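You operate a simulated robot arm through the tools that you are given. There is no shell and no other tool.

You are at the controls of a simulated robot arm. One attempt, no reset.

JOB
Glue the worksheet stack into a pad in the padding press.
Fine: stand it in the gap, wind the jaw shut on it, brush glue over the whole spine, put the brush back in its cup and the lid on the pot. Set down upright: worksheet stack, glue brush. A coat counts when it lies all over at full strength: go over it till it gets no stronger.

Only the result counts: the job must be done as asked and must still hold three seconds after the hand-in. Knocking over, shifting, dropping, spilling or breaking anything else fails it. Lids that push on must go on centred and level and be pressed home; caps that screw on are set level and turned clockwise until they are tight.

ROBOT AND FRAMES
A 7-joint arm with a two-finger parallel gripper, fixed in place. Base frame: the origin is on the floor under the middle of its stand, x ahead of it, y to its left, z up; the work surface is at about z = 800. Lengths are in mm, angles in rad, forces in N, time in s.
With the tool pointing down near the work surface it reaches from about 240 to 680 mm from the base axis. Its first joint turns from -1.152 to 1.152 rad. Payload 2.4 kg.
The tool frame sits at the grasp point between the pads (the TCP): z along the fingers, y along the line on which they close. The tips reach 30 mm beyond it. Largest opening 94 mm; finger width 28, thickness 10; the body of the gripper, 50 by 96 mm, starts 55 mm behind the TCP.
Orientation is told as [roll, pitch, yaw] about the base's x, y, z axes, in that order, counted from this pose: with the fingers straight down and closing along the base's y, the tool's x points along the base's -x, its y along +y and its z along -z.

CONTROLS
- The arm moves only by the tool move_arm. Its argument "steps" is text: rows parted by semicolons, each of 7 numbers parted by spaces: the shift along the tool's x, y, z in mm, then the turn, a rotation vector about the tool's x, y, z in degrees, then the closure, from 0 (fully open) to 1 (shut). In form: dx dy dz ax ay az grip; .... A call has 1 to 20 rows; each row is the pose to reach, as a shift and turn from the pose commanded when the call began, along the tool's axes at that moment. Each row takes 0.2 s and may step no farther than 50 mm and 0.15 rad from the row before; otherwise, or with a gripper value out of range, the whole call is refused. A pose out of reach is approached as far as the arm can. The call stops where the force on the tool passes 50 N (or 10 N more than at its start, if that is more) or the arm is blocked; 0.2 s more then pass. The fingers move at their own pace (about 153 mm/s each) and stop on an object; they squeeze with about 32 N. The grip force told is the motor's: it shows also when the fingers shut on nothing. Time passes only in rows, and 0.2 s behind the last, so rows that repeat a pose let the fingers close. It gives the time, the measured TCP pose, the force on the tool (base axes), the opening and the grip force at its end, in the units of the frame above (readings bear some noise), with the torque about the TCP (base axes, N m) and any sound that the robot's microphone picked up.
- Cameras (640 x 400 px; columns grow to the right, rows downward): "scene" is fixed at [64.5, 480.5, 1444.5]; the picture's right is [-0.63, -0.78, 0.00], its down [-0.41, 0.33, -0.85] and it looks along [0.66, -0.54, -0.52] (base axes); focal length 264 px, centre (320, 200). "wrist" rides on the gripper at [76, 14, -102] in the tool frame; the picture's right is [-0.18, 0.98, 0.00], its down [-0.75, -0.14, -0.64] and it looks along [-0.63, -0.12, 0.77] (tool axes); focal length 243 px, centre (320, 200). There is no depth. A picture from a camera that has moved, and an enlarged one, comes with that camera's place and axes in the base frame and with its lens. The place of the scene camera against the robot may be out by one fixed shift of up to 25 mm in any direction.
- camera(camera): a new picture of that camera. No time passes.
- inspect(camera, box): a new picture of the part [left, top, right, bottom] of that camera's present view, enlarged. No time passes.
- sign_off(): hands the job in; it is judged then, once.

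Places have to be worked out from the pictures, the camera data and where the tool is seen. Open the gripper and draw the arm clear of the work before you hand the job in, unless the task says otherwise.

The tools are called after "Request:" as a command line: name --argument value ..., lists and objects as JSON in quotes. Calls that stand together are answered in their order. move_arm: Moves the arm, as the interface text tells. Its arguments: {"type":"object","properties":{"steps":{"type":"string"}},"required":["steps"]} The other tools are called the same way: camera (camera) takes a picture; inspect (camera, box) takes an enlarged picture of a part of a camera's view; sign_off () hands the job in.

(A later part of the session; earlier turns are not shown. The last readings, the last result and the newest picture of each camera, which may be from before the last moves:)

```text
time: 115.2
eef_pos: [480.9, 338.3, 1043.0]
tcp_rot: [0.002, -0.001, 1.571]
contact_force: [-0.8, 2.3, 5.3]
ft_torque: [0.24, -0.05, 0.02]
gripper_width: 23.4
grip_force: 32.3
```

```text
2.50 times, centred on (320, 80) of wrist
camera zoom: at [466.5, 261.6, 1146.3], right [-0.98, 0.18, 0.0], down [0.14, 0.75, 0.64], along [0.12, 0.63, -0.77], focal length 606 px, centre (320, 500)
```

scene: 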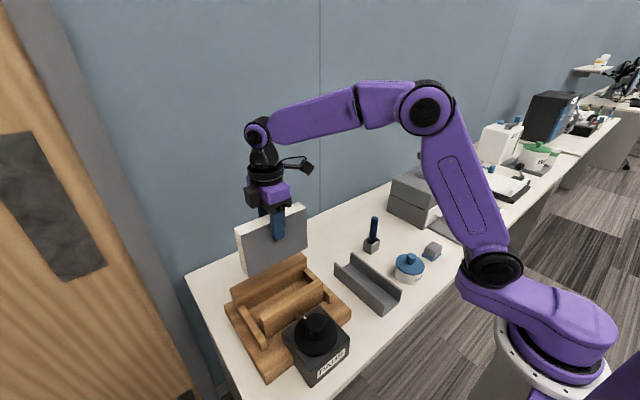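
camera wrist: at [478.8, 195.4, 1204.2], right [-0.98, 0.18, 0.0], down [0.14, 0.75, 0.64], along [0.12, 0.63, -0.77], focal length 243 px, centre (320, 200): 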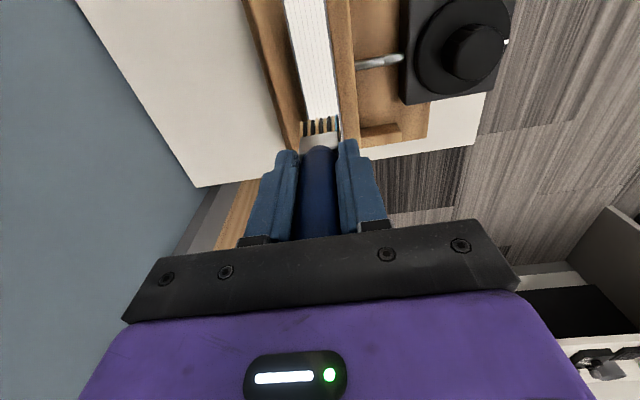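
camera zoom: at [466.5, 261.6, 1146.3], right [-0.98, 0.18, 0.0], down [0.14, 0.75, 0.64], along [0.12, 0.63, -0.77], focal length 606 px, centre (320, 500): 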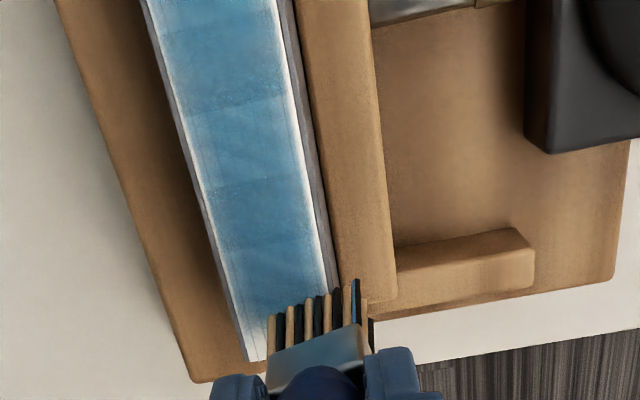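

Pressing at about 5 N lays glue much better. I'll run the x≈481 edge lane full length at this pressure.

Request:
move_arm --steps "-10 0 0.2 0 0 0 1; -4 0 0.2 0 0 0 1; 5 0 0.2 0 0 0 1; 13 0 0.2 0 0 0 1; 21 0 0.2 0 0 0 1; 29 0 0.2 0 0 0 1; 37 0 0.2 0 0 0 1; 46 0 0.2 0 0 0 1; 55 0 0.2 0 0 0 1; 64 0 0.2 0 0 0 1; 73 0 0.2 0 0 0 1; 82 0 0.2 0 0 0 1; 91 0 0.2 0 0 0 1; 100 0 0.2 0 0 0 1; 109 0 0.2 0 0 0 1; 118 0 0.2 0 0 0 1; 127 0 0.2 0 0 0 1; 135 0 0.2 0 0 0 1; 142 0 0.2 0 0 0 1; 148 0 0.2 0 0 0 1"

Request:
inspect --camera "scene" --box '[230, 210, 330, 310]'

Request:
inspect --camera "wrist" --box '[230, 0, 410, 160]'

```text
time: 119.4
eef_pos: [481.7, 189.9, 1043.4]
tcp_rot: [0.001, -0.001, 1.57]
contact_force: [0.1, 1.1, 3.8]
ft_torque: [0.17, 0.0, 0.02]
gripper_width: 22.7
grip_force: 32.1
```

```text
4.00 times, centred on (280, 260) of scene
camera zoom: at [64.4, 480.6, 1444.5], right [-0.63, -0.78, 0.0], down [-0.41, 0.33, -0.85], along [0.66, -0.54, -0.52], focal length 1056 px, centre (480, -40)
```

zoom: 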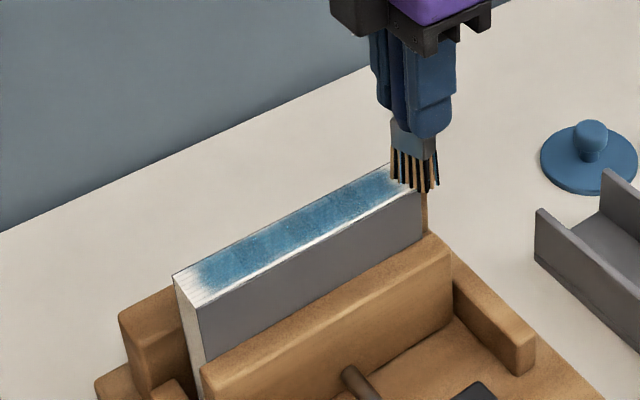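

```text
2.50 times, centred on (320, 80) of wrist
camera zoom: at [466.7, 113.3, 1146.5], right [-0.98, 0.18, 0.0], down [0.14, 0.75, 0.64], along [0.12, 0.63, -0.77], focal length 606 px, centre (320, 500)
```

zoom: 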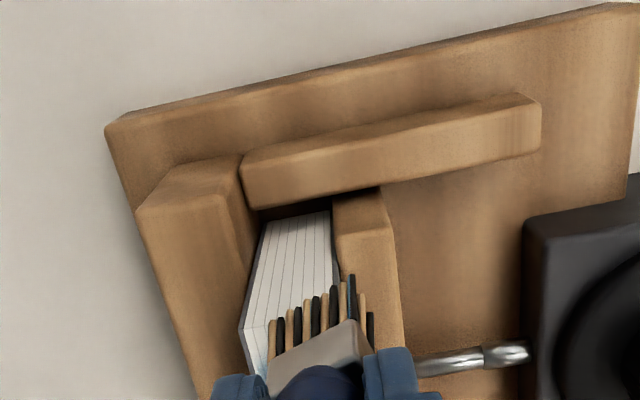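

The brush has twisted slightly about its own axis, which does no harm. The ends and edges need more dwell than the middle, so I'll work the −y end with cross strokes while in contact.

Request:
move_arm --steps "-3 0 0.2 0 0 0 1; -3 -5 0.2 0 0 0 1; -3 -10 0.2 0 0 0 1; -3 -15 0.2 0 0 0 1; -3 -20 0.2 0 0 0 1; -8 -20 0.2 0 0 0 1; -8 -15 0.2 0 0 0 1; -8 -10 0.2 0 0 0 1; -8 -5 0.2 0 0 0 1; -8 0 0.2 0 0 0 1; -8 4 0.2 0 0 0 1; -3 4 0.2 0 0 0 1; -3 0 0.2 0 0 0 1; -3 -5 0.2 0 0 0 1; -3 -10 0.2 0 0 0 1; -3 -15 0.2 0 0 0 1; -3 -20 0.2 0 0 0 1; -8 -20 0.2 0 0 0 1; -12 -12 0.2 0 0 0 1; -12 -6 0.2 0 0 0 1"

Request:
move_arm --steps "0 0 -20 0 0 0 1; 30 0 -50 0 0 0 1; 70 0 -60 0 0 0 1; 70 0 -60 0 0 0 1"

Request:
inspect --camera "scene" --box '[240, 220, 320, 300]'

Request:
inspect --camera "wrist" --box '[230, 40, 410, 200]'

```text
time: 123.6
eef_pos: [487.5, 201.1, 1044.5]
tcp_rot: [0.0, 0.0, 1.571]
contact_force: [0.0, -0.1, -0.2]
ft_torque: [-0.01, 0.0, 0.03]
gripper_width: 22.5
grip_force: 32.4
```

```text
time: 124.6
eef_pos: [486.3, 132.1, 1102.4]
tcp_rot: [0.001, 0.001, 1.57]
contact_force: [0.0, 0.4, -0.8]
ft_torque: [-0.02, 0.0, -0.04]
gripper_width: 22.7
grip_force: 32.4
```

```text
5.00 times, centred on (280, 260) of scene
camera zoom: at [64.5, 480.5, 1444.5], right [-0.63, -0.78, 0.0], down [-0.41, 0.33, -0.85], along [0.66, -0.54, -0.52], focal length 1320 px, centre (520, -100)
```

zoom: 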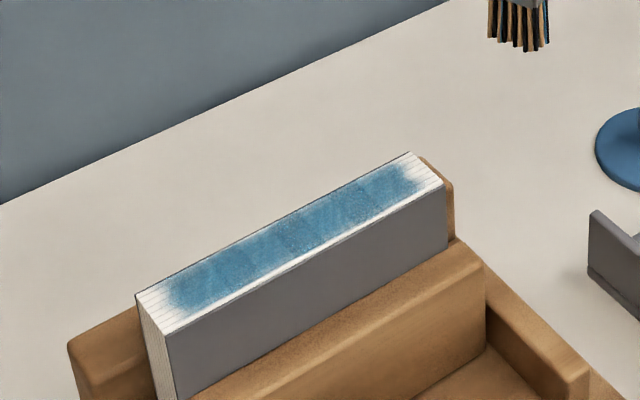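

```text
2.50 times, centred on (320, 120) of wrist
camera zoom: at [471.6, 55.6, 1206.3], right [-0.98, 0.18, 0.0], down [0.14, 0.75, 0.64], along [0.12, 0.63, -0.77], focal length 606 px, centre (320, 400)
```

zoom: 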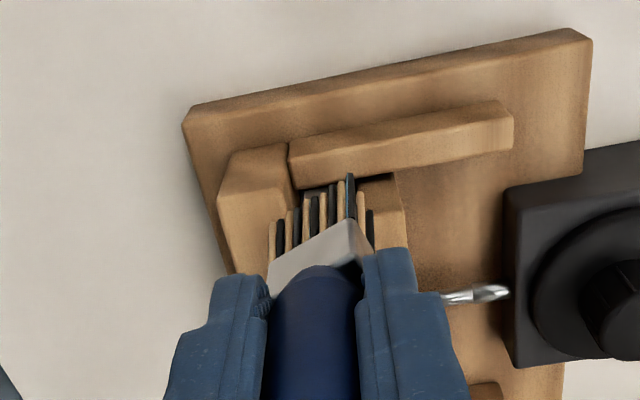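

The coat shows soft blocks along the length, and the ends and edges are paler. The brush has twisted about 24° in the grip, which I can compensate for with wrist yaw. I'll go back to the pot for a fresh, gentle dip.

Request:
move_arm --steps "35 21 8 0 0 0 1; 70 42 16 0 0 0 1; 105 63 24 0 0 0 1; 140 84 32 0 0 0 1; 175 105 40 0 0 0 1; 210 126 50 0 0 0 1; 242 145.8 62 0 0 0 1; 242 145.8 62 0 0 0 1"

Request:
inspect --camera "wrist" --box '[220, 20, 420, 220]'

Request:
inspect --camera "scene" --box '[360, 180, 480, 310]'

```text
time: 126.4
eef_pos: [341.2, -108.8, 1040.9]
tcp_rot: [-0.001, 0.0, 1.571]
contact_force: [0.2, 0.1, -0.5]
ft_torque: [0.01, 0.04, -0.02]
gripper_width: 22.3
grip_force: 32.5
```

```text
2.00 times, centred on (320, 120) of wrist
camera zoom: at [326.3, -185.1, 1143.8], right [-0.98, 0.18, 0.0], down [0.14, 0.75, 0.64], along [0.12, 0.63, -0.77], focal length 485 px, centre (320, 360)
```

zoom: 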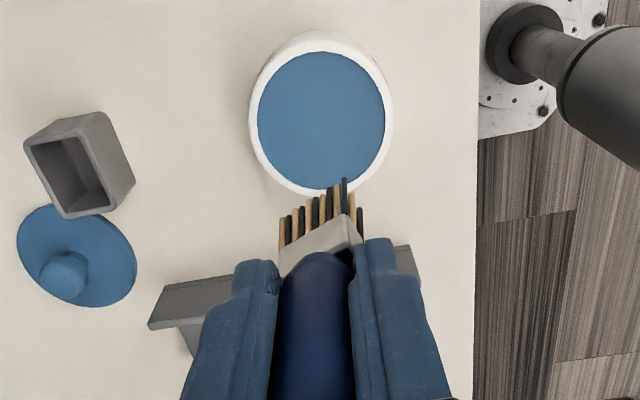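

```text
3.08 times, centred on (420, 245) of scene
camera zoom: at [64.5, 480.5, 1444.5], right [-0.63, -0.78, 0.0], down [-0.41, 0.33, -0.85], along [0.66, -0.54, -0.52], focal length 813 px, centre (12, 62)
```

zoom: 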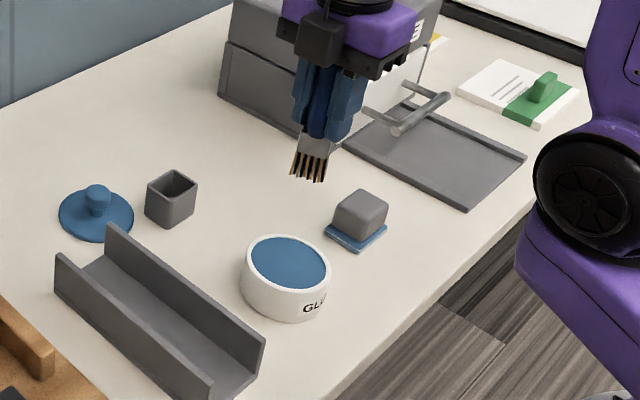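

Request:
inspect --camera "wrist" --box '[290, 100, 350, 150]'

Request:
move_arm --steps "0 0 40 0 0 0 1; 0 0 80 0 0 0 1; 0 0 100 0 0 0 1; 0 0 106 0 0 0 1; 0 0 106 0 0 0 1"

```text
8.00 times, centred on (320, 125) of wrist
camera zoom: at [326.3, -185.1, 1143.8], right [-0.98, 0.18, 0.0], down [0.14, 0.75, 0.64], along [0.12, 0.63, -0.77], focal length 1941 px, centre (320, 800)
```

zoom: 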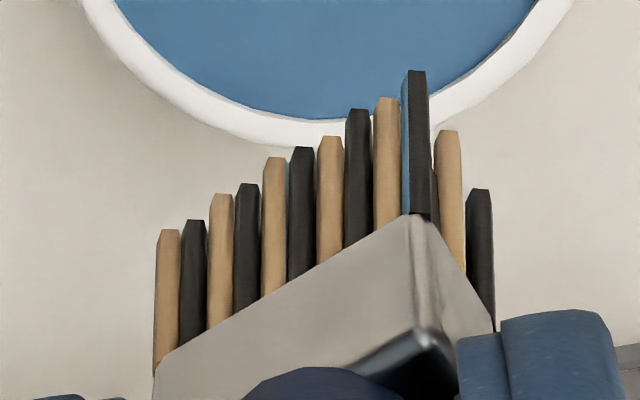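

```text
time: 127.6
eef_pos: [340.5, -107.9, 935.4]
tcp_rot: [0.001, 0.0, 1.57]
contact_force: [0.0, -0.1, 0.0]
ft_torque: [0.02, 0.01, -0.01]
gripper_width: 22.3
grip_force: 32.0
```

The brush is in the pot opening at TCP z≈935 without contact. I'll lower gently onto the glue and hold for a second or so.

Request:
move_arm --steps "0 0 1.5 0 0 0 1; 0 0 3 0 0 0 1; 0 0 3 0 0 0 1"

Request:
move_arm --steps "0 0 1.5 0 0 0 1; 0 0 3 0 0 0 1; 0 0 3 0 0 0 1; 0 0 3 0 0 0 1; 0 0 3 0 0 0 1"

Request:
inspect --camera "scene" --box '[360, 190, 470, 310]'

```text
time: 128.4
eef_pos: [339.9, -110.4, 932.2]
tcp_rot: [0.0, -0.001, 1.572]
contact_force: [1.2, -0.7, -0.7]
ft_torque: [-0.01, -0.02, 0.0]
gripper_width: 22.4
grip_force: 31.7
```

```text
time: 129.6
eef_pos: [341.5, -109.4, 928.2]
tcp_rot: [-0.001, -0.001, 1.571]
contact_force: [0.1, -0.1, -0.8]
ft_torque: [-0.02, 0.02, -0.02]
gripper_width: 22.8
grip_force: 31.7
```

```text
3.33 times, centred on (415, 250) of scene
camera zoom: at [64.5, 480.5, 1444.5], right [-0.63, -0.78, 0.0], down [-0.41, 0.33, -0.85], along [0.66, -0.54, -0.52], focal length 880 px, centre (3, 33)
```

zoom: 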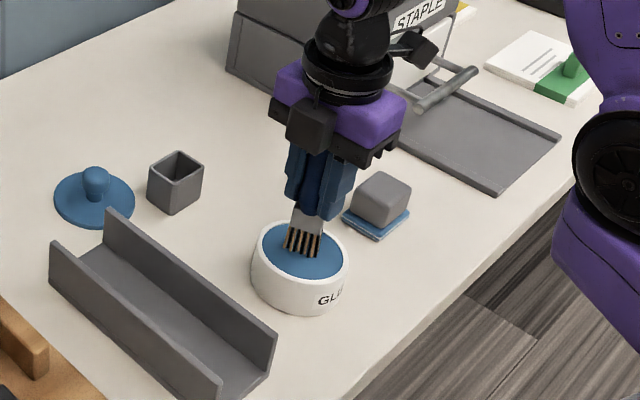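

No force yet at TCP z≈928, though the bristles look right at the surface. I'll lower a few more millimetres.

Request:
move_arm --steps "0 0 1 0 0 0 1; 0 0 2 0 0 0 1; 0 0 2 0 0 0 1"

Request:
move_arm --steps "0 0 1 0 0 0 1; 0 0 2 0 0 0 1; 0 0 2 0 0 0 1; 0 0 2 0 0 0 1"

```text
time: 130.4
eef_pos: [341.5, -110.4, 927.6]
tcp_rot: [-0.001, 0.001, 1.57]
contact_force: [-4.1, 1.6, 31.0]
ft_torque: [0.13, 0.26, -0.02]
gripper_width: 22.8
grip_force: 32.0
```

```text
time: 130.9
eef_pos: [340.7, -110.2, 926.6]
tcp_rot: [-0.001, -0.001, 1.57]
contact_force: [-4.1, 1.1, 19.4]
ft_torque: [0.13, 0.31, 0.03]
gripper_width: 22.5
grip_force: 32.3
stopped in row 2: the force on the tool passed its limit at 54 N (the readings are from after the stop); the commanded pose is now the measured one
```

The brush is against the glue, and my second push was too much: it stopped at 54 N. I'll ease up, dwell with light contact, then lift and check the bristles and the pot.

Request:
move_arm --steps "0 0 -0.6 0 0 0 1; 0 0 -0.8 0 0 0 1; 0 0 -0.8 0 0 0 1; 0 0 -0.8 0 0 0 1; 0 0 -0.8 0 0 0 1; 0 0 -0.8 0 0 0 1"

Request:
move_arm --steps "0 0 -5 0 0 0 1; 0 0 -20 0 0 0 1; 0 0 -50 0 0 0 1; 0 0 -90 0 0 0 1; 0 0 -130 0 0 0 1; 0 0 -130 0 0 0 1"

Request:
inspect --camera "wrist" --box '[270, 80, 370, 180]'

Request:
inspect --camera "scene" --box '[360, 180, 480, 310]'

```text
time: 132.3
eef_pos: [342.5, -110.4, 927.3]
tcp_rot: [-0.003, 0.0, 1.573]
contact_force: [-0.5, -0.1, -0.5]
ft_torque: [-0.01, 0.0, 0.02]
gripper_width: 22.5
grip_force: 31.8
```

```text
time: 133.8
eef_pos: [340.4, -109.5, 1057.5]
tcp_rot: [-0.002, 0.0, 1.572]
contact_force: [-0.8, 0.0, 0.0]
ft_torque: [0.02, 0.01, 0.0]
gripper_width: 22.6
grip_force: 31.4
```

```text
4.00 times, centred on (320, 130) of wrist
camera zoom: at [326.3, -186.3, 1160.5], right [-0.98, 0.18, 0.0], down [0.14, 0.75, 0.64], along [0.12, 0.63, -0.77], focal length 970 px, centre (320, 480)
```

zoom: 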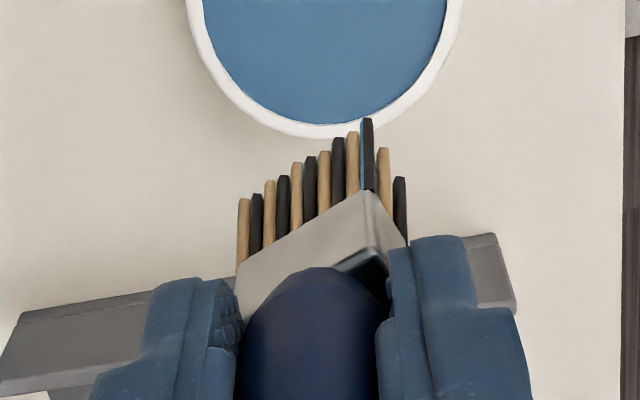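

```text
3.08 times, centred on (420, 245) of scene
camera zoom: at [64.5, 480.5, 1444.5], right [-0.63, -0.78, 0.0], down [-0.41, 0.33, -0.85], along [0.66, -0.54, -0.52], focal length 813 px, centre (12, 62)
```

zoom: 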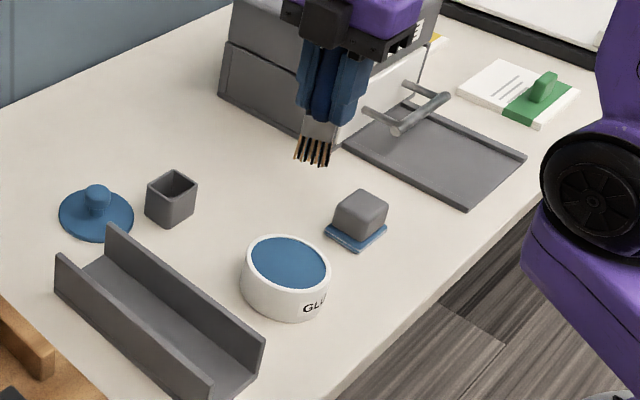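

The pot hasn't moved, and the blue sliver on the brush is just part of its look. I'll return to the +y end of the spine, rotating 19° so the brush again lies squarely across it.

Request:
move_arm --steps "-41 -13 -18 0 0 1.7 1; -82 -26 -18 0 0 3.4 1; -123 -39 -18 0 0 5.1 1; -164 -52 -18 0 0 6.8 1; -205 -65 -18 0 0 8.5 1; -246 -78 -18 0 0 10.2 1; -287 -91 -18 0 0 11.9 1; -328 -104 -18 0 0 13.6 1; -369 -117 -18 0 0 15.3 1; -410 -131 -18 0 0 17 1; -450 -145 -18 0 0 19 1; -450 -145 -18 0 0 19 1"

Request:
inspect --camera "wrist" --box '[230, 0, 410, 160]'

Request:
inspect --camera "scene" --box '[230, 210, 330, 310]'

```text
time: 136.3
eef_pos: [487.4, 339.0, 1074.3]
tcp_rot: [-0.003, 0.001, 1.236]
contact_force: [0.0, 0.0, -0.3]
ft_torque: [0.04, 0.0, 0.0]
gripper_width: 22.2
grip_force: 31.8
```

```text
2.50 times, centred on (320, 80) of wrist
camera zoom: at [448.5, 272.1, 1177.1], right [-0.87, 0.5, 0.0], down [0.38, 0.67, 0.64], along [0.32, 0.56, -0.77], focal length 606 px, centre (320, 500)
```

zoom: 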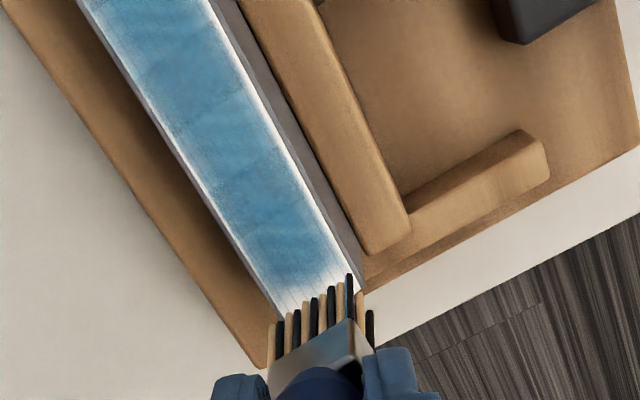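

```text
4.00 times, centred on (280, 260) of scene
camera zoom: at [64.4, 480.6, 1444.5], right [-0.63, -0.78, 0.0], down [-0.41, 0.33, -0.85], along [0.66, -0.54, -0.52], focal length 1056 px, centre (480, -40)
```

zoom: 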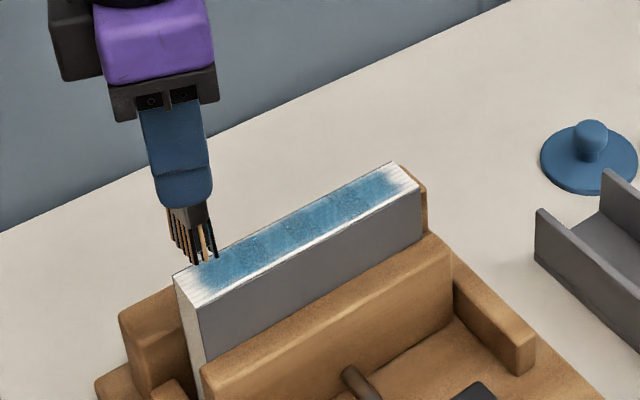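

The view shows five faint blocks with soft edges. I'll descend to contact at the +y end with the fresh load.

Request:
move_arm --steps "0 0 15 0 0 0 1; 0 0 26 0 0 0 1; 0 0 29 0 0 0 1; 0 0 29 0 0 0 1"

```text
time: 137.3
eef_pos: [487.7, 341.1, 1045.4]
tcp_rot: [-0.002, 0.0, 1.24]
contact_force: [-0.4, -0.3, -0.1]
ft_torque: [-0.03, -0.05, 0.01]
gripper_width: 22.2
grip_force: 32.0
```

Request:
move_arm --steps "0 0 1 0 0 0 1; 0 0 2 0 0 0 1; 0 0 2 0 0 0 1"

```text
time: 138.2
eef_pos: [486.9, 340.2, 1044.4]
tcp_rot: [-0.001, 0.0, 1.24]
contact_force: [0.5, -0.1, -1.0]
ft_torque: [-0.02, 0.0, -0.04]
gripper_width: 22.6
grip_force: 31.8
```

No contact yet; another 1.5 mm down.

Request:
move_arm --steps "0 0 0.8 0 0 0 1; 0 0 1.5 0 0 0 1; 0 0 1.5 0 0 0 1"

```text
time: 138.9
eef_pos: [486.9, 339.6, 1040.8]
tcp_rot: [-0.003, 0.001, 1.238]
contact_force: [-0.3, 0.5, -1.2]
ft_torque: [-0.01, 0.0, 0.03]
gripper_width: 22.3
grip_force: 31.8
```

Still free at about 1041.5; another 1.2 mm.

Request:
move_arm --steps "0 0 0.6 0 0 0 1; 0 0 1.2 0 0 0 1; 0 0 1.2 0 0 0 1"

```text
time: 139.8
eef_pos: [487.2, 339.3, 1042.7]
tcp_rot: [-0.004, -0.002, 1.238]
contact_force: [0.3, 0.4, 3.5]
ft_torque: [-0.06, 0.02, 0.03]
gripper_width: 22.4
grip_force: 31.8
```

Light contact at 3.5 N. I'll work the +y end with slow strokes along y on four adjacent lanes.

Request:
move_arm --steps "-6.32 0.07 0.3 0 0 0 1; -11.99 2.03 0.3 0 0 0 1; -6.32 0.07 0.3 0 0 0 1; -0.65 -1.89 0.3 0 0 0 1; -2.62 -7.56 0.3 0 0 0 1; -8.29 -5.6 0.3 0 0 0 1; -13.96 -3.64 0.3 0 0 0 1; -8.29 -5.6 0.3 0 0 0 1; -2.62 -7.56 0.3 0 0 0 1; -4.25 -12.29 0.3 0 0 0 1; -9.92 -10.32 0.3 0 0 0 1; -15.59 -8.36 0.3 0 0 0 1; -9.92 -10.32 0.3 0 0 0 1; -4.25 -12.29 0.3 0 0 0 1; -1.31 -3.78 0.3 0 0 0 1; 0.98 2.84 0.3 0 0 0 1; -4.69 4.8 0.3 0 0 0 1; -10.36 6.76 0.3 0 0 0 1; -4.69 4.8 0.3 0 0 0 1; 0.98 2.84 0.3 0 0 0 1"

Request:
inspect --camera "scene" --box '[230, 210, 330, 310]'

Request:
inspect --camera "wrist" --box '[230, 0, 410, 160]'

```text
time: 143.9
eef_pos: [484.8, 339.9, 1041.8]
tcp_rot: [-0.003, -0.001, 1.237]
contact_force: [6.5, -3.2, 22.1]
ft_torque: [-0.18, -0.67, -0.02]
gripper_width: 22.6
grip_force: 31.9
```

```text
4.00 times, centred on (280, 260) of scene
camera zoom: at [64.3, 480.2, 1444.6], right [-0.63, -0.78, 0.0], down [-0.41, 0.33, -0.85], along [0.66, -0.54, -0.52], focal length 1056 px, centre (480, -40)
```

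zoom: 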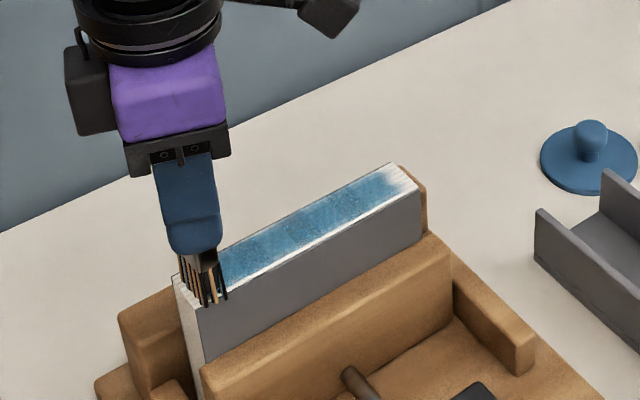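

```text
2.50 times, centred on (320, 80) of wrist
camera zoom: at [445.3, 271.8, 1144.8], right [-0.87, 0.5, 0.0], down [0.38, 0.67, 0.64], along [0.32, 0.56, -0.76], focal length 606 px, centre (320, 500)
```

zoom: 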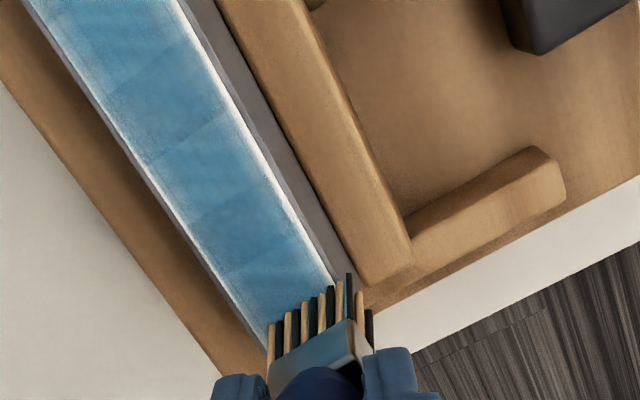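

The blocks are becoming a bit more even. The force drifted up to 22 N, so I'll ease 0.5 mm and run a slow pass down the middle (x≈493) to the −y end.

Request:
move_arm --steps "-2.62 -7.56 -0.5 0 0 0 1; 4.94 -10.18 -0.5 0 0 0 1; 12.5 -12.8 -0.5 0 0 0 1; 20.06 -15.42 -0.5 0 0 0 1; 27.62 -18.04 -0.5 0 0 0 1; 35.18 -20.66 -0.5 0 0 0 1; 42.74 -23.28 -0.5 0 0 0 1; 50.3 -25.9 -0.5 0 0 0 1; 57.86 -28.52 -0.5 0 0 0 1; 65.42 -31.14 -0.5 0 0 0 1; 72.98 -33.76 -0.5 0 0 0 1; 80.54 -36.38 -0.5 0 0 0 1; 88.1 -39 -0.5 0 0 0 1; 95.66 -41.62 -0.5 0 0 0 1; 103.22 -44.24 -0.5 0 0 0 1; 110.78 -46.86 -0.5 0 0 0 1; 118.34 -49.48 -0.5 0 0 0 1; 125.9 -52.1 -0.5 0 0 0 1; 133.46 -54.72 -0.5 0 0 0 1; 139.1 -56.7 -0.5 0 0 0 1"

Request:
inspect --camera "scene" --box '[230, 210, 330, 310]'

Request:
inspect --camera "wrist" --box '[230, 0, 410, 160]'

```text
time: 148.2
eef_pos: [492.8, 189.8, 1041.6]
tcp_rot: [-0.005, 0.0, 1.238]
contact_force: [-1.0, 3.2, 11.9]
ft_torque: [0.34, 0.06, 0.0]
gripper_width: 22.3
grip_force: 32.2
```

```text
4.00 times, centred on (280, 260) of scene
camera zoom: at [64.2, 480.6, 1444.5], right [-0.63, -0.78, 0.0], down [-0.41, 0.33, -0.85], along [0.66, -0.54, -0.52], focal length 1056 px, centre (480, -40)
```

zoom: 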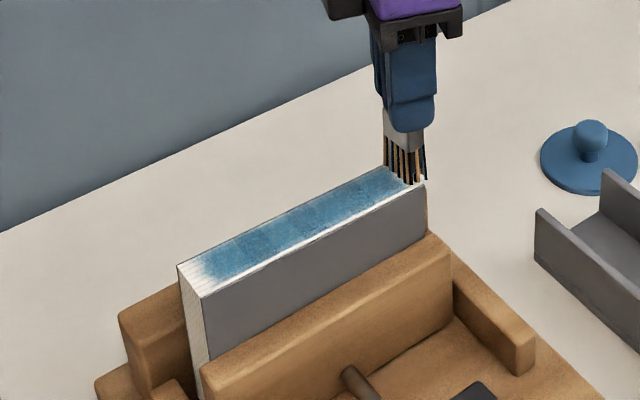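

```text
2.50 times, centred on (320, 80) of wrist
camera zoom: at [453.0, 122.1, 1145.2], right [-0.87, 0.49, 0.0], down [0.38, 0.67, 0.64], along [0.32, 0.56, -0.77], focal length 606 px, centre (320, 500)
```

zoom: 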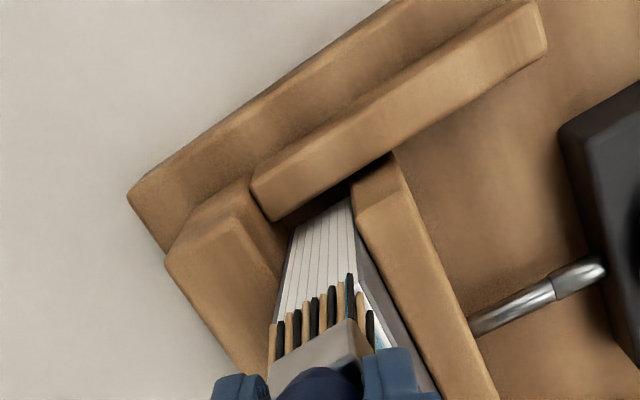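

The stack's +y corner looks higher in this picture than before, so the last pass may have disturbed the stack. I'll lift off right away and inspect.

Request:
move_arm --steps "0 0 -10 0 0 0 1; 10 0 -40 0 0 0 1; 50 0 -60 0 0 0 1; 80 0 -60 0 0 0 1; 80 0 -60 0 0 0 1"

Request:
inspect --camera "scene" --box '[210, 220, 340, 340]'

Request:
inspect --camera "scene" --box '[230, 210, 330, 310]'

Request:
camera --camera "wrist"

```text
time: 149.3
eef_pos: [465.9, 114.3, 1102.2]
tcp_rot: [-0.002, 0.0, 1.238]
contact_force: [0.5, 0.3, -0.7]
ft_torque: [0.02, 0.0, 0.0]
gripper_width: 22.4
grip_force: 32.1
```

```text
3.33 times, centred on (275, 280) of scene
camera zoom: at [64.5, 480.5, 1444.5], right [-0.63, -0.78, 0.0], down [-0.41, 0.33, -0.85], along [0.66, -0.54, -0.52], focal length 880 px, centre (470, -67)
```

zoom: 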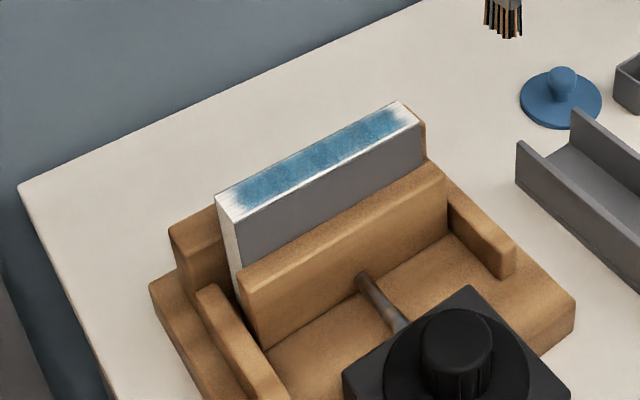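

```text
4.00 times, centred on (280, 260) of scene
camera zoom: at [64.5, 480.5, 1444.5], right [-0.63, -0.78, 0.0], down [-0.41, 0.33, -0.85], along [0.66, -0.54, -0.52], focal length 1056 px, centre (480, -40)
```

zoom: 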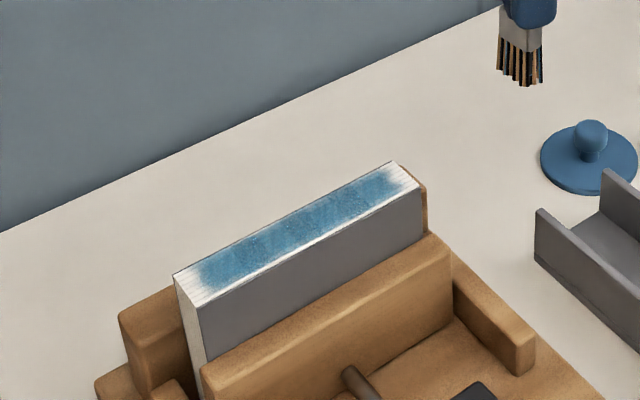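

```text
taken
camera wrist: at [426.7, 46.3, 1205.1], right [-0.87, 0.49, 0.0], down [0.38, 0.67, 0.64], along [0.32, 0.56, -0.77], focal length 243 px, centre (320, 200)
```

wrist: 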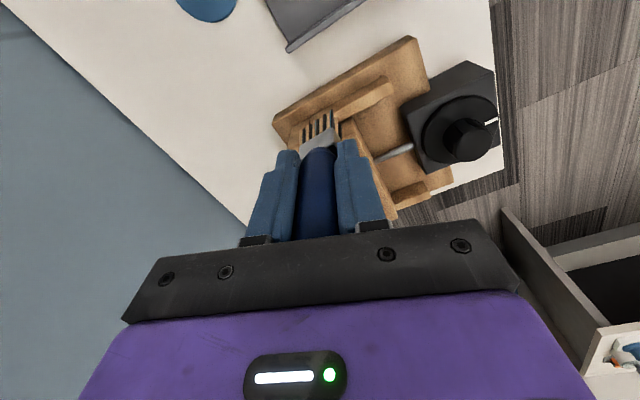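

After lifting, the stack settled back to its original pose, so pressing and dragging at the −y end had tipped it slightly. The clamp can't be very firm, and I'll re-tighten the knob later. Now I want a clear top view of the coat with the brush out of the way.

Request:
move_arm --steps "1 5 -2 0 0 7.9 1; 2 10 -4 0 0 15.8 1; 3 15 -6 0 0 23.7 1; 4 20 -8 0 0 31.6 1; 5 25 -10 0 0 39.5 1; 6 30 -12 0 0 47.4 1; 7 35 -14 0 0 55.3 1; 8 40 -16 0 0 63.2 1; 9 44.5 -18 0 0 71 1; 9 44.5 -18 0 0 71 1"

Request:
camera --camera "wrist"

Request:
inspect --camera "wrist" --box '[400, 40, 580, 180]'

```text
time: 151.6
eef_pos: [420.5, 119.3, 1119.7]
tcp_rot: [0.001, -0.002, -0.002]
contact_force: [0.9, -0.3, -0.6]
ft_torque: [-0.02, 0.0, 0.03]
gripper_width: 22.5
grip_force: 32.5
```

```text
taken
camera wrist: at [343.9, 134.5, 1222.8], right [0.19, 0.98, 0.0], down [0.75, -0.14, 0.64], along [0.63, -0.12, -0.77], focal length 243 px, centre (320, 200)
```

wrist: 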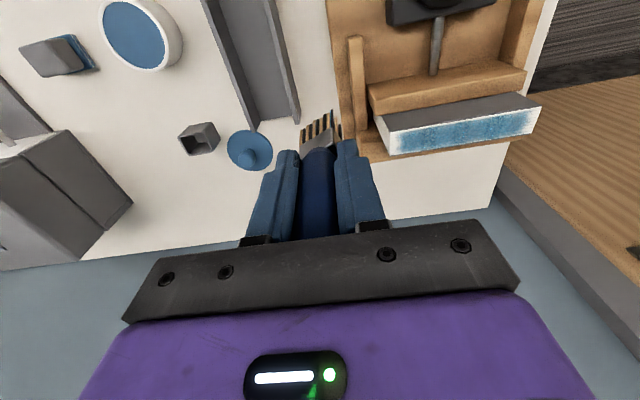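

```text
2.86 times, centred on (490, 110) of wrist
camera zoom: at [343.9, 134.5, 1222.8], right [0.19, 0.98, 0.0], down [0.75, -0.14, 0.64], along [0.63, -0.12, -0.77], focal length 693 px, centre (-166, 457)
```

zoom: 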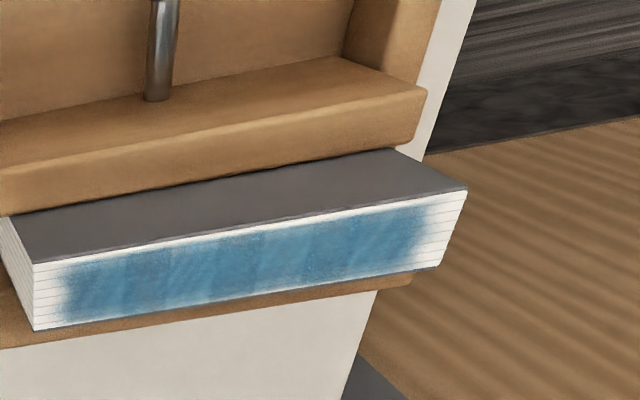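

From here the coat shows clearly: solid in the middle, with about 10 mm paler at each end, a pale strip along the moving-jaw edge, and slightly uneven streaks. I'll continue with slow, light passes, starting on the moving-jaw edge lane at the −y end.

Request:
move_arm --steps "-6.7 8.5 0 0 0 -7.9 1; -13.4 17 0 0 0 -15.8 1; -20 25.6 0 0 0 -23.7 1; -26.8 34 0 0 0 -31.6 1; -33.5 42.7 0 0 0 -39.5 1; -40 51 10 0 0 -47.4 1; -47 59.8 20 0 0 -55.3 1; -53.7 68.3 30 0 0 -63.2 1; -60.5 77 45 0 0 -71 1; -60.5 77 70 0 0 -71 1; -60.5 77 75 0 0 -71 1; -60.5 77 75 0 0 -71 1"

Request:
inspect --camera "wrist" --box '[230, 20, 410, 180]'

```text
time: 154.2
eef_pos: [481.6, 198.2, 1044.5]
tcp_rot: [-0.001, 0.0, 1.239]
contact_force: [0.3, -0.2, -0.2]
ft_torque: [-0.01, 0.0, 0.0]
gripper_width: 22.5
grip_force: 31.9
```

```text
2.50 times, centred on (320, 100) of wrist
camera zoom: at [442.8, 129.8, 1147.8], right [-0.87, 0.49, 0.0], down [0.38, 0.67, 0.64], along [0.32, 0.56, -0.77], focal length 606 px, centre (320, 450)
```

zoom: 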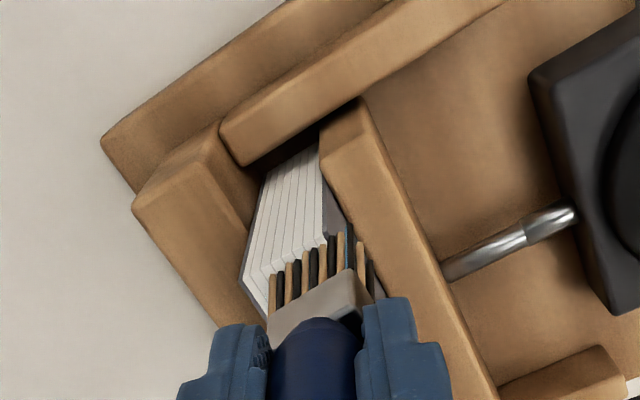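

Request:
move_arm --steps "0 0 1 0 0 0 1; 0 0 2.2 0 0 0 1; 0 0 2.2 0 0 0 1"

```text
time: 154.9
eef_pos: [481.8, 197.2, 1042.2]
tcp_rot: [-0.001, 0.0, 1.241]
contact_force: [-0.4, 0.1, -1.0]
ft_torque: [-0.02, 0.04, -0.01]
gripper_width: 22.3
grip_force: 31.7
```

Not touching yet at about 1042.3; another 1 mm down.

Request:
move_arm --steps "0 0 0.6 0 0 0 1; 0 0 1.1 0 0 0 1; 0 0 1.1 0 0 0 1"

```text
time: 155.8
eef_pos: [481.7, 197.5, 1041.5]
tcp_rot: [-0.004, -0.002, 1.239]
contact_force: [-0.9, -1.0, 12.0]
ft_torque: [-0.08, 0.17, -0.01]
gripper_width: 22.6
grip_force: 31.7
```

In contact at 12 N. I'll ease 0.3 mm and sweep the moving-jaw edge lane slowly toward +y.

Request:
move_arm --steps "4.7 -1.6 -0.3 0 0 0 1; -1.9 0.65 -0.3 0 0 0 1; -9.46 3.26 -0.3 0 0 0 1; -17 5.86 -0.3 0 0 0 1; -24.6 8.47 -0.3 0 0 0 1; -32.1 11.07 -0.3 0 0 0 1; -39.7 13.68 -0.3 0 0 0 1; -47.3 16.28 -0.3 0 0 0 1; -54.8 18.9 -0.3 0 0 0 1; -62.4 21.5 -0.3 0 0 0 1; -70 24.1 -0.3 0 0 0 1; -77.5 26.7 -0.3 0 0 0 1; -85.1 29.3 -0.3 0 0 0 1; -92.7 31.9 -0.3 0 0 0 1; -100.2 34.5 -0.3 0 0 0 1; -107.8 37.1 -0.3 0 0 0 1; -115.4 39.7 -0.3 0 0 0 1; -122.9 42.3 -0.3 0 0 0 1; -130.5 44.9 -0.3 0 0 0 1; -138 47.5 -0.3 0 0 0 1"

Request:
inspect --camera "wrist" --box '[230, 0, 410, 160]'

Request:
inspect --camera "scene" --box '[230, 210, 330, 310]'

```text
time: 159.9
eef_pos: [482.2, 341.6, 1041.3]
tcp_rot: [-0.002, 0.0, 1.238]
contact_force: [-0.3, -3.2, 8.2]
ft_torque: [-0.27, -0.04, 0.02]
gripper_width: 22.5
grip_force: 31.7
```

```text
2.50 times, centred on (320, 80) of wrist
camera zoom: at [443.2, 275.1, 1145.2], right [-0.87, 0.49, 0.0], down [0.38, 0.67, 0.64], along [0.32, 0.56, -0.77], focal length 606 px, centre (320, 500)
```

zoom: 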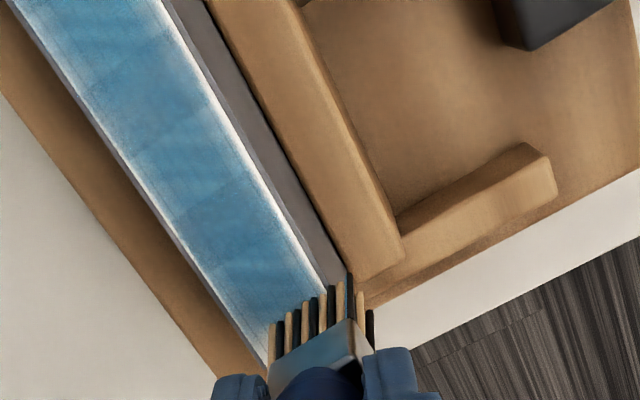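

```text
4.00 times, centred on (280, 260) of scene
camera zoom: at [64.3, 480.4, 1444.5], right [-0.63, -0.78, 0.0], down [-0.41, 0.33, -0.85], along [0.66, -0.54, -0.52], focal length 1056 px, centre (480, -40)
```

zoom: 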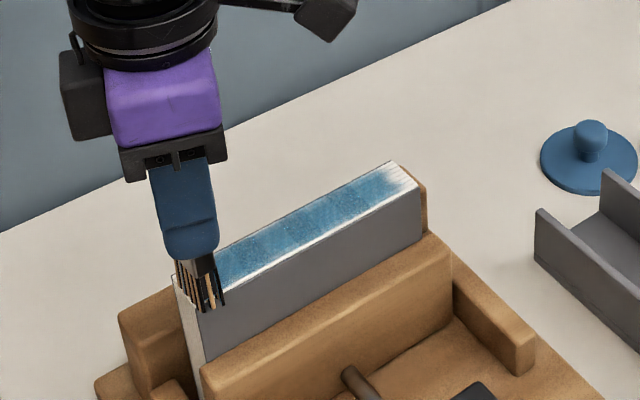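

The pale edge persists even though the brush clearly covered it, so it may just be how the coat's border is drawn. I'll keep going until nothing changes, with another slow pass along the centre toward −y at lighter pressure.

Request:
move_arm --steps "-6.36 -3.1 -0.2 0 0 0 1; -12.1 -7.47 -0.2 0 0 0 1; -4.53 -10.07 -0.2 0 0 0 1; 3.98 -13 -0.2 0 0 0 1; 12.5 -15.9 -0.2 0 0 0 1; 21 -18.9 -0.2 0 0 0 1; 29.5 -21.8 -0.2 0 0 0 1; 38 -24.7 -0.2 0 0 0 1; 46.5 -27.7 -0.2 0 0 0 1; 55 -30.6 -0.2 0 0 0 1; 63.5 -33.5 -0.2 0 0 0 1; 72.1 -36.4 -0.2 0 0 0 1; 80.6 -39.4 -0.2 0 0 0 1; 89.1 -42.3 -0.2 0 0 0 1; 97.6 -45.2 -0.2 0 0 0 1; 106.1 -48.2 -0.2 0 0 0 1; 114.6 -51.1 -0.2 0 0 0 1; 123.1 -54 -0.2 0 0 0 1; 130.7 -56.6 -0.2 0 0 0 1; 136.4 -58.6 -0.2 0 0 0 1"

Request:
inspect --camera "scene" --box '[230, 210, 330, 310]'

```text
time: 164.2
eef_pos: [493.3, 193.1, 1041.5]
tcp_rot: [-0.002, 0.001, 1.238]
contact_force: [-0.1, 1.6, 1.5]
ft_torque: [0.08, 0.04, 0.02]
gripper_width: 22.7
grip_force: 31.9
```

```text
4.00 times, centred on (280, 260) of scene
camera zoom: at [64.4, 480.6, 1444.5], right [-0.63, -0.78, 0.0], down [-0.41, 0.33, -0.85], along [0.66, -0.54, -0.52], focal length 1056 px, centre (480, -40)
```

zoom: 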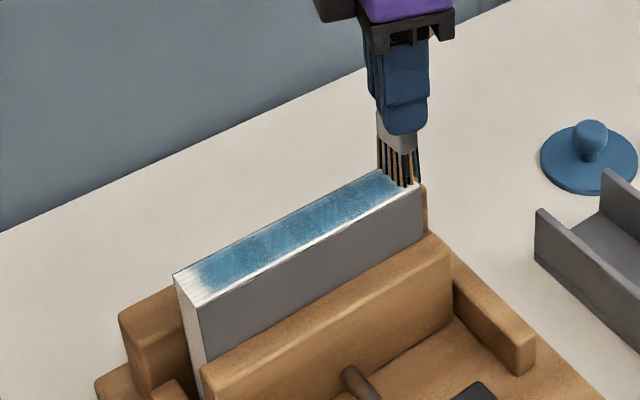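

I'll add a slow pass on the fixed-jaw edge lane (x≈502) toward +y, then compare from the same viewpoint as before.

Request:
move_arm --steps "-1.04 -9.16 0.3 0 0 0 1; -8.6 -6.56 0.3 0 0 0 1; -16.64 -3.79 0.3 0 0 0 1; -24.68 -1.02 0.3 0 0 0 1; -32.71 1.75 0.3 0 0 0 1; -40.75 4.51 0.3 0 0 0 1; -48.79 7.28 0.3 0 0 0 1; -56.82 10.05 0.3 0 0 0 1; -64.86 12.82 0.3 0 0 0 1; -72.9 15.58 0.3 0 0 0 1; -80.93 18.35 0.3 0 0 0 1; -88.97 21.12 0.3 0 0 0 1; -97.01 23.89 0.3 0 0 0 1; -105.04 26.66 0.3 0 0 0 1; -113.08 29.42 0.3 0 0 0 1; -121.12 32.19 0.3 0 0 0 1; -129.15 34.96 0.3 0 0 0 1; -137.19 37.73 0.3 0 0 0 1; -144.76 40.33 0.3 0 0 0 1; -150.43 42.28 0.3 0 0 0 1"

Request:
inspect --camera "wrist" --box '[230, 0, 410, 160]'

```text
time: 168.3
eef_pos: [500.9, 350.9, 1042.1]
tcp_rot: [-0.002, 0.0, 1.239]
contact_force: [-0.5, -3.5, 16.6]
ft_torque: [-0.37, 0.14, 0.0]
gripper_width: 22.4
grip_force: 32.1
```

```text
2.50 times, centred on (320, 80) of wrist
camera zoom: at [462.6, 283.4, 1145.8], right [-0.87, 0.49, 0.0], down [0.38, 0.67, 0.64], along [0.32, 0.56, -0.76], focal length 606 px, centre (320, 500)
```

zoom: 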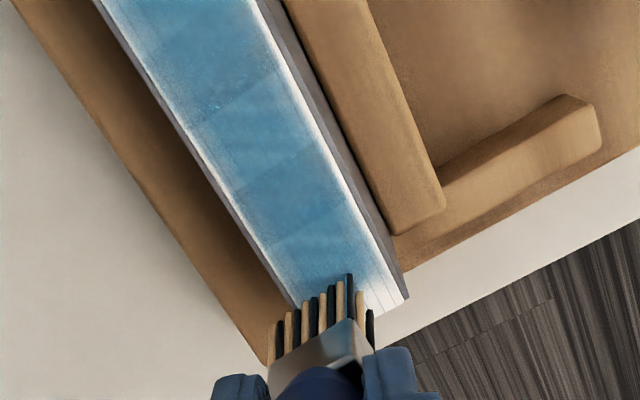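

Request:
move_arm --steps "0 0 -20 0 0 0 1; 15 0 -50 0 0 0 1; 40 0 -78 0 0 7.9 1; 66 0 -78 0 0 15.8 1; 92 0 -78 0 0 23.7 1; 118 0 -78 0 0 31.6 1; 144 0 -78 0 0 39.5 1; 170 0 -78 0 0 47.4 1; 196 0 -78 0 0 55.3 1; 222 0 -78 0 0 63.2 1; 245 0.2 -78 0 0 71 1; 245 0.2 -78 0 0 71 1"

Request:
inspect --camera "wrist" --box '[400, 40, 580, 180]'

Request:
inspect --camera "scene" --box '[240, 220, 320, 300]'

```text
time: 170.9
eef_pos: [420.9, 118.2, 1119.8]
tcp_rot: [-0.001, -0.003, -0.004]
contact_force: [0.1, -0.3, -0.3]
ft_torque: [-0.03, -0.01, 0.0]
gripper_width: 22.5
grip_force: 32.5
```

```text
2.86 times, centred on (490, 110) of wrist
camera zoom: at [344.3, 133.0, 1222.7], right [0.19, 0.98, 0.0], down [0.75, -0.14, 0.64], along [0.63, -0.12, -0.77], focal length 693 px, centre (-166, 457)
```

zoom: 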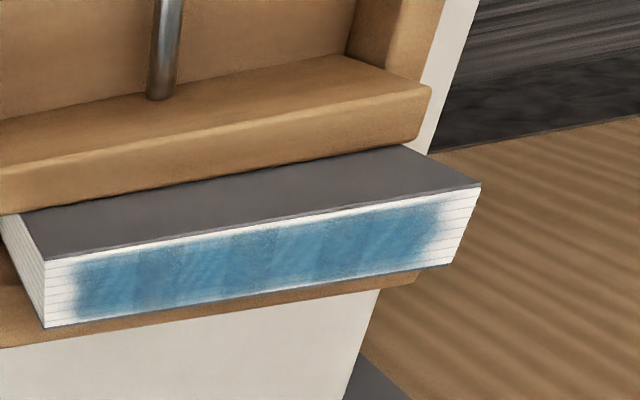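

```text
5.00 times, centred on (280, 260) of scene
camera zoom: at [64.5, 480.5, 1444.5], right [-0.63, -0.78, 0.0], down [-0.41, 0.33, -0.85], along [0.66, -0.54, -0.52], focal length 1320 px, centre (520, -100)
```

zoom: 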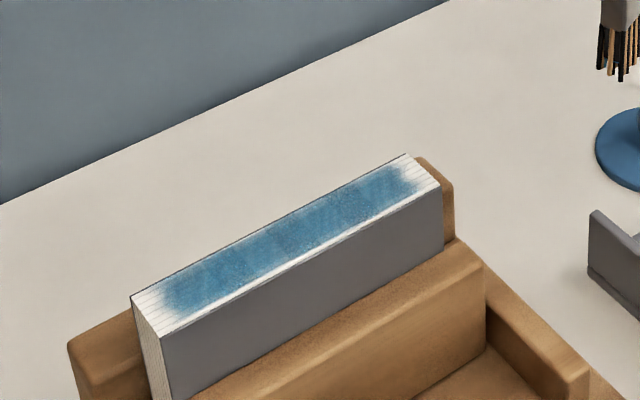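

The coat looks nearly the same as before, but the stack has crept about 2–3 mm along +y, so the clamp isn't tight enough. I'll zoom in on the coat.

Request:
inspect --camera "wrist" --box '[405, 85, 475, 140]'

Request:
inspect --camera "wrist" --box '[470, 80, 540, 135]'

```text
7.27 times, centred on (440, 112) of wrist
camera zoom: at [344.3, 133.0, 1222.7], right [0.19, 0.98, 0.0], down [0.75, -0.14, 0.64], along [0.63, -0.12, -0.77], focal length 1764 px, centre (-553, 836)
```

zoom: 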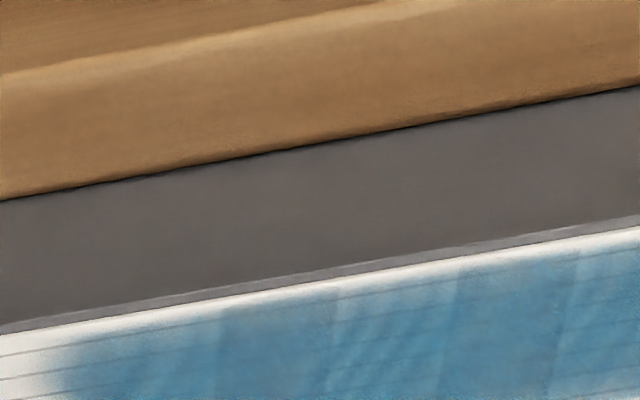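

```text
7.27 times, centred on (505, 108) of wrist
camera zoom: at [344.3, 133.0, 1222.7], right [0.19, 0.98, 0.0], down [0.75, -0.14, 0.64], along [0.63, -0.12, -0.77], focal length 1764 px, centre (-1026, 873)
```

zoom: 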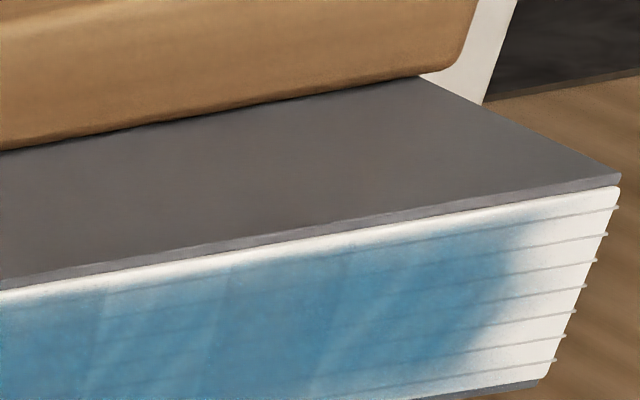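

The pale margins are symmetrical, about 8–20 mm at the ends and 2–5 mm at the sides. That looks like a feathered border in how the coat is drawn, with the interior near saturation. To be sure, I'll dip once more, make further passes, and compare.

Request:
move_arm --steps "13.4 -38 5 0 0 0 1; 26.8 -76 15 0 0 0 1; 40.2 -114 30 0 0 0 1; 53.6 -152 45 0 0 0 1; 67 -190 60 0 0 0 1; 80 -228 80 0 0 0 1; 80 -228 80 0 0 0 1"

Request:
inspect --camera "wrist" --box '[220, 20, 420, 220]'

```text
time: 172.6
eef_pos: [340.6, -109.5, 1039.2]
tcp_rot: [0.0, -0.003, 0.0]
contact_force: [-0.1, 0.2, -0.2]
ft_torque: [0.01, 0.04, -0.02]
gripper_width: 22.4
grip_force: 31.9
```

```text
2.00 times, centred on (320, 120) of wrist
camera zoom: at [264.2, -95.9, 1142.7], right [0.18, 0.98, 0.0], down [0.75, -0.14, 0.64], along [0.63, -0.12, -0.77], focal length 485 px, centre (320, 360)
```

zoom: 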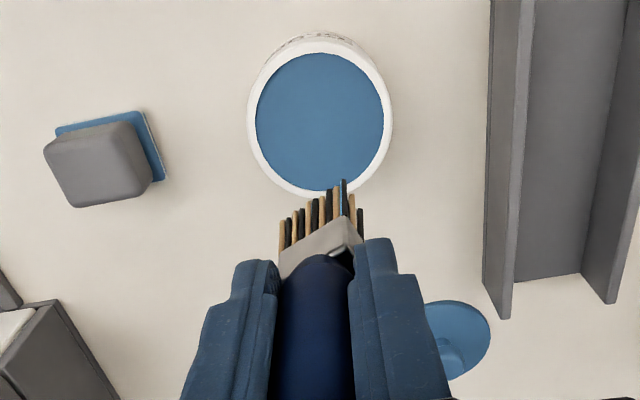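

The brush is centred over the pot. I'll descend to just above the glue, then touch lightly.

Request:
move_arm --steps "0 0 40 0 0 0 1; 0 0 80 0 0 0 1; 0 0 102 0 0 0 1; 0 0 109 0 0 0 1; 0 0 109 0 0 0 1"

```text
time: 173.8
eef_pos: [342.1, -109.8, 930.4]
tcp_rot: [-0.001, -0.003, 0.0]
contact_force: [-1.1, 1.4, 0.3]
ft_torque: [-0.01, 0.0, 0.02]
gripper_width: 22.5
grip_force: 31.9
```

Request:
move_arm --steps "0 0 1 0 0 0 1; 0 0 2 0 0 0 1; 0 0 3 0 0 0 1; 0 0 3 0 0 0 1"

```text
time: 174.8
eef_pos: [341.8, -107.8, 928.2]
tcp_rot: [0.0, -0.003, 0.001]
contact_force: [0.1, 0.2, -0.5]
ft_torque: [-0.03, 0.02, 0.0]
gripper_width: 22.5
grip_force: 31.5
```

No contact yet at a commanded 928; I'll go 1.5 mm further and dwell.

Request:
move_arm --steps "0 0 0.8 0 0 0 1; 0 0 1.5 0 0 0 1; 0 0 1.5 0 0 0 1; 0 0 1.5 0 0 0 1; 0 0 1.5 0 0 0 1; 0 0 1.5 0 0 0 1"

```text
time: 176.2
eef_pos: [341.5, -107.6, 927.2]
tcp_rot: [-0.002, -0.004, 0.0]
contact_force: [-3.0, 0.5, 45.0]
ft_torque: [0.06, 0.2, 0.0]
gripper_width: 22.6
grip_force: 32.3
```

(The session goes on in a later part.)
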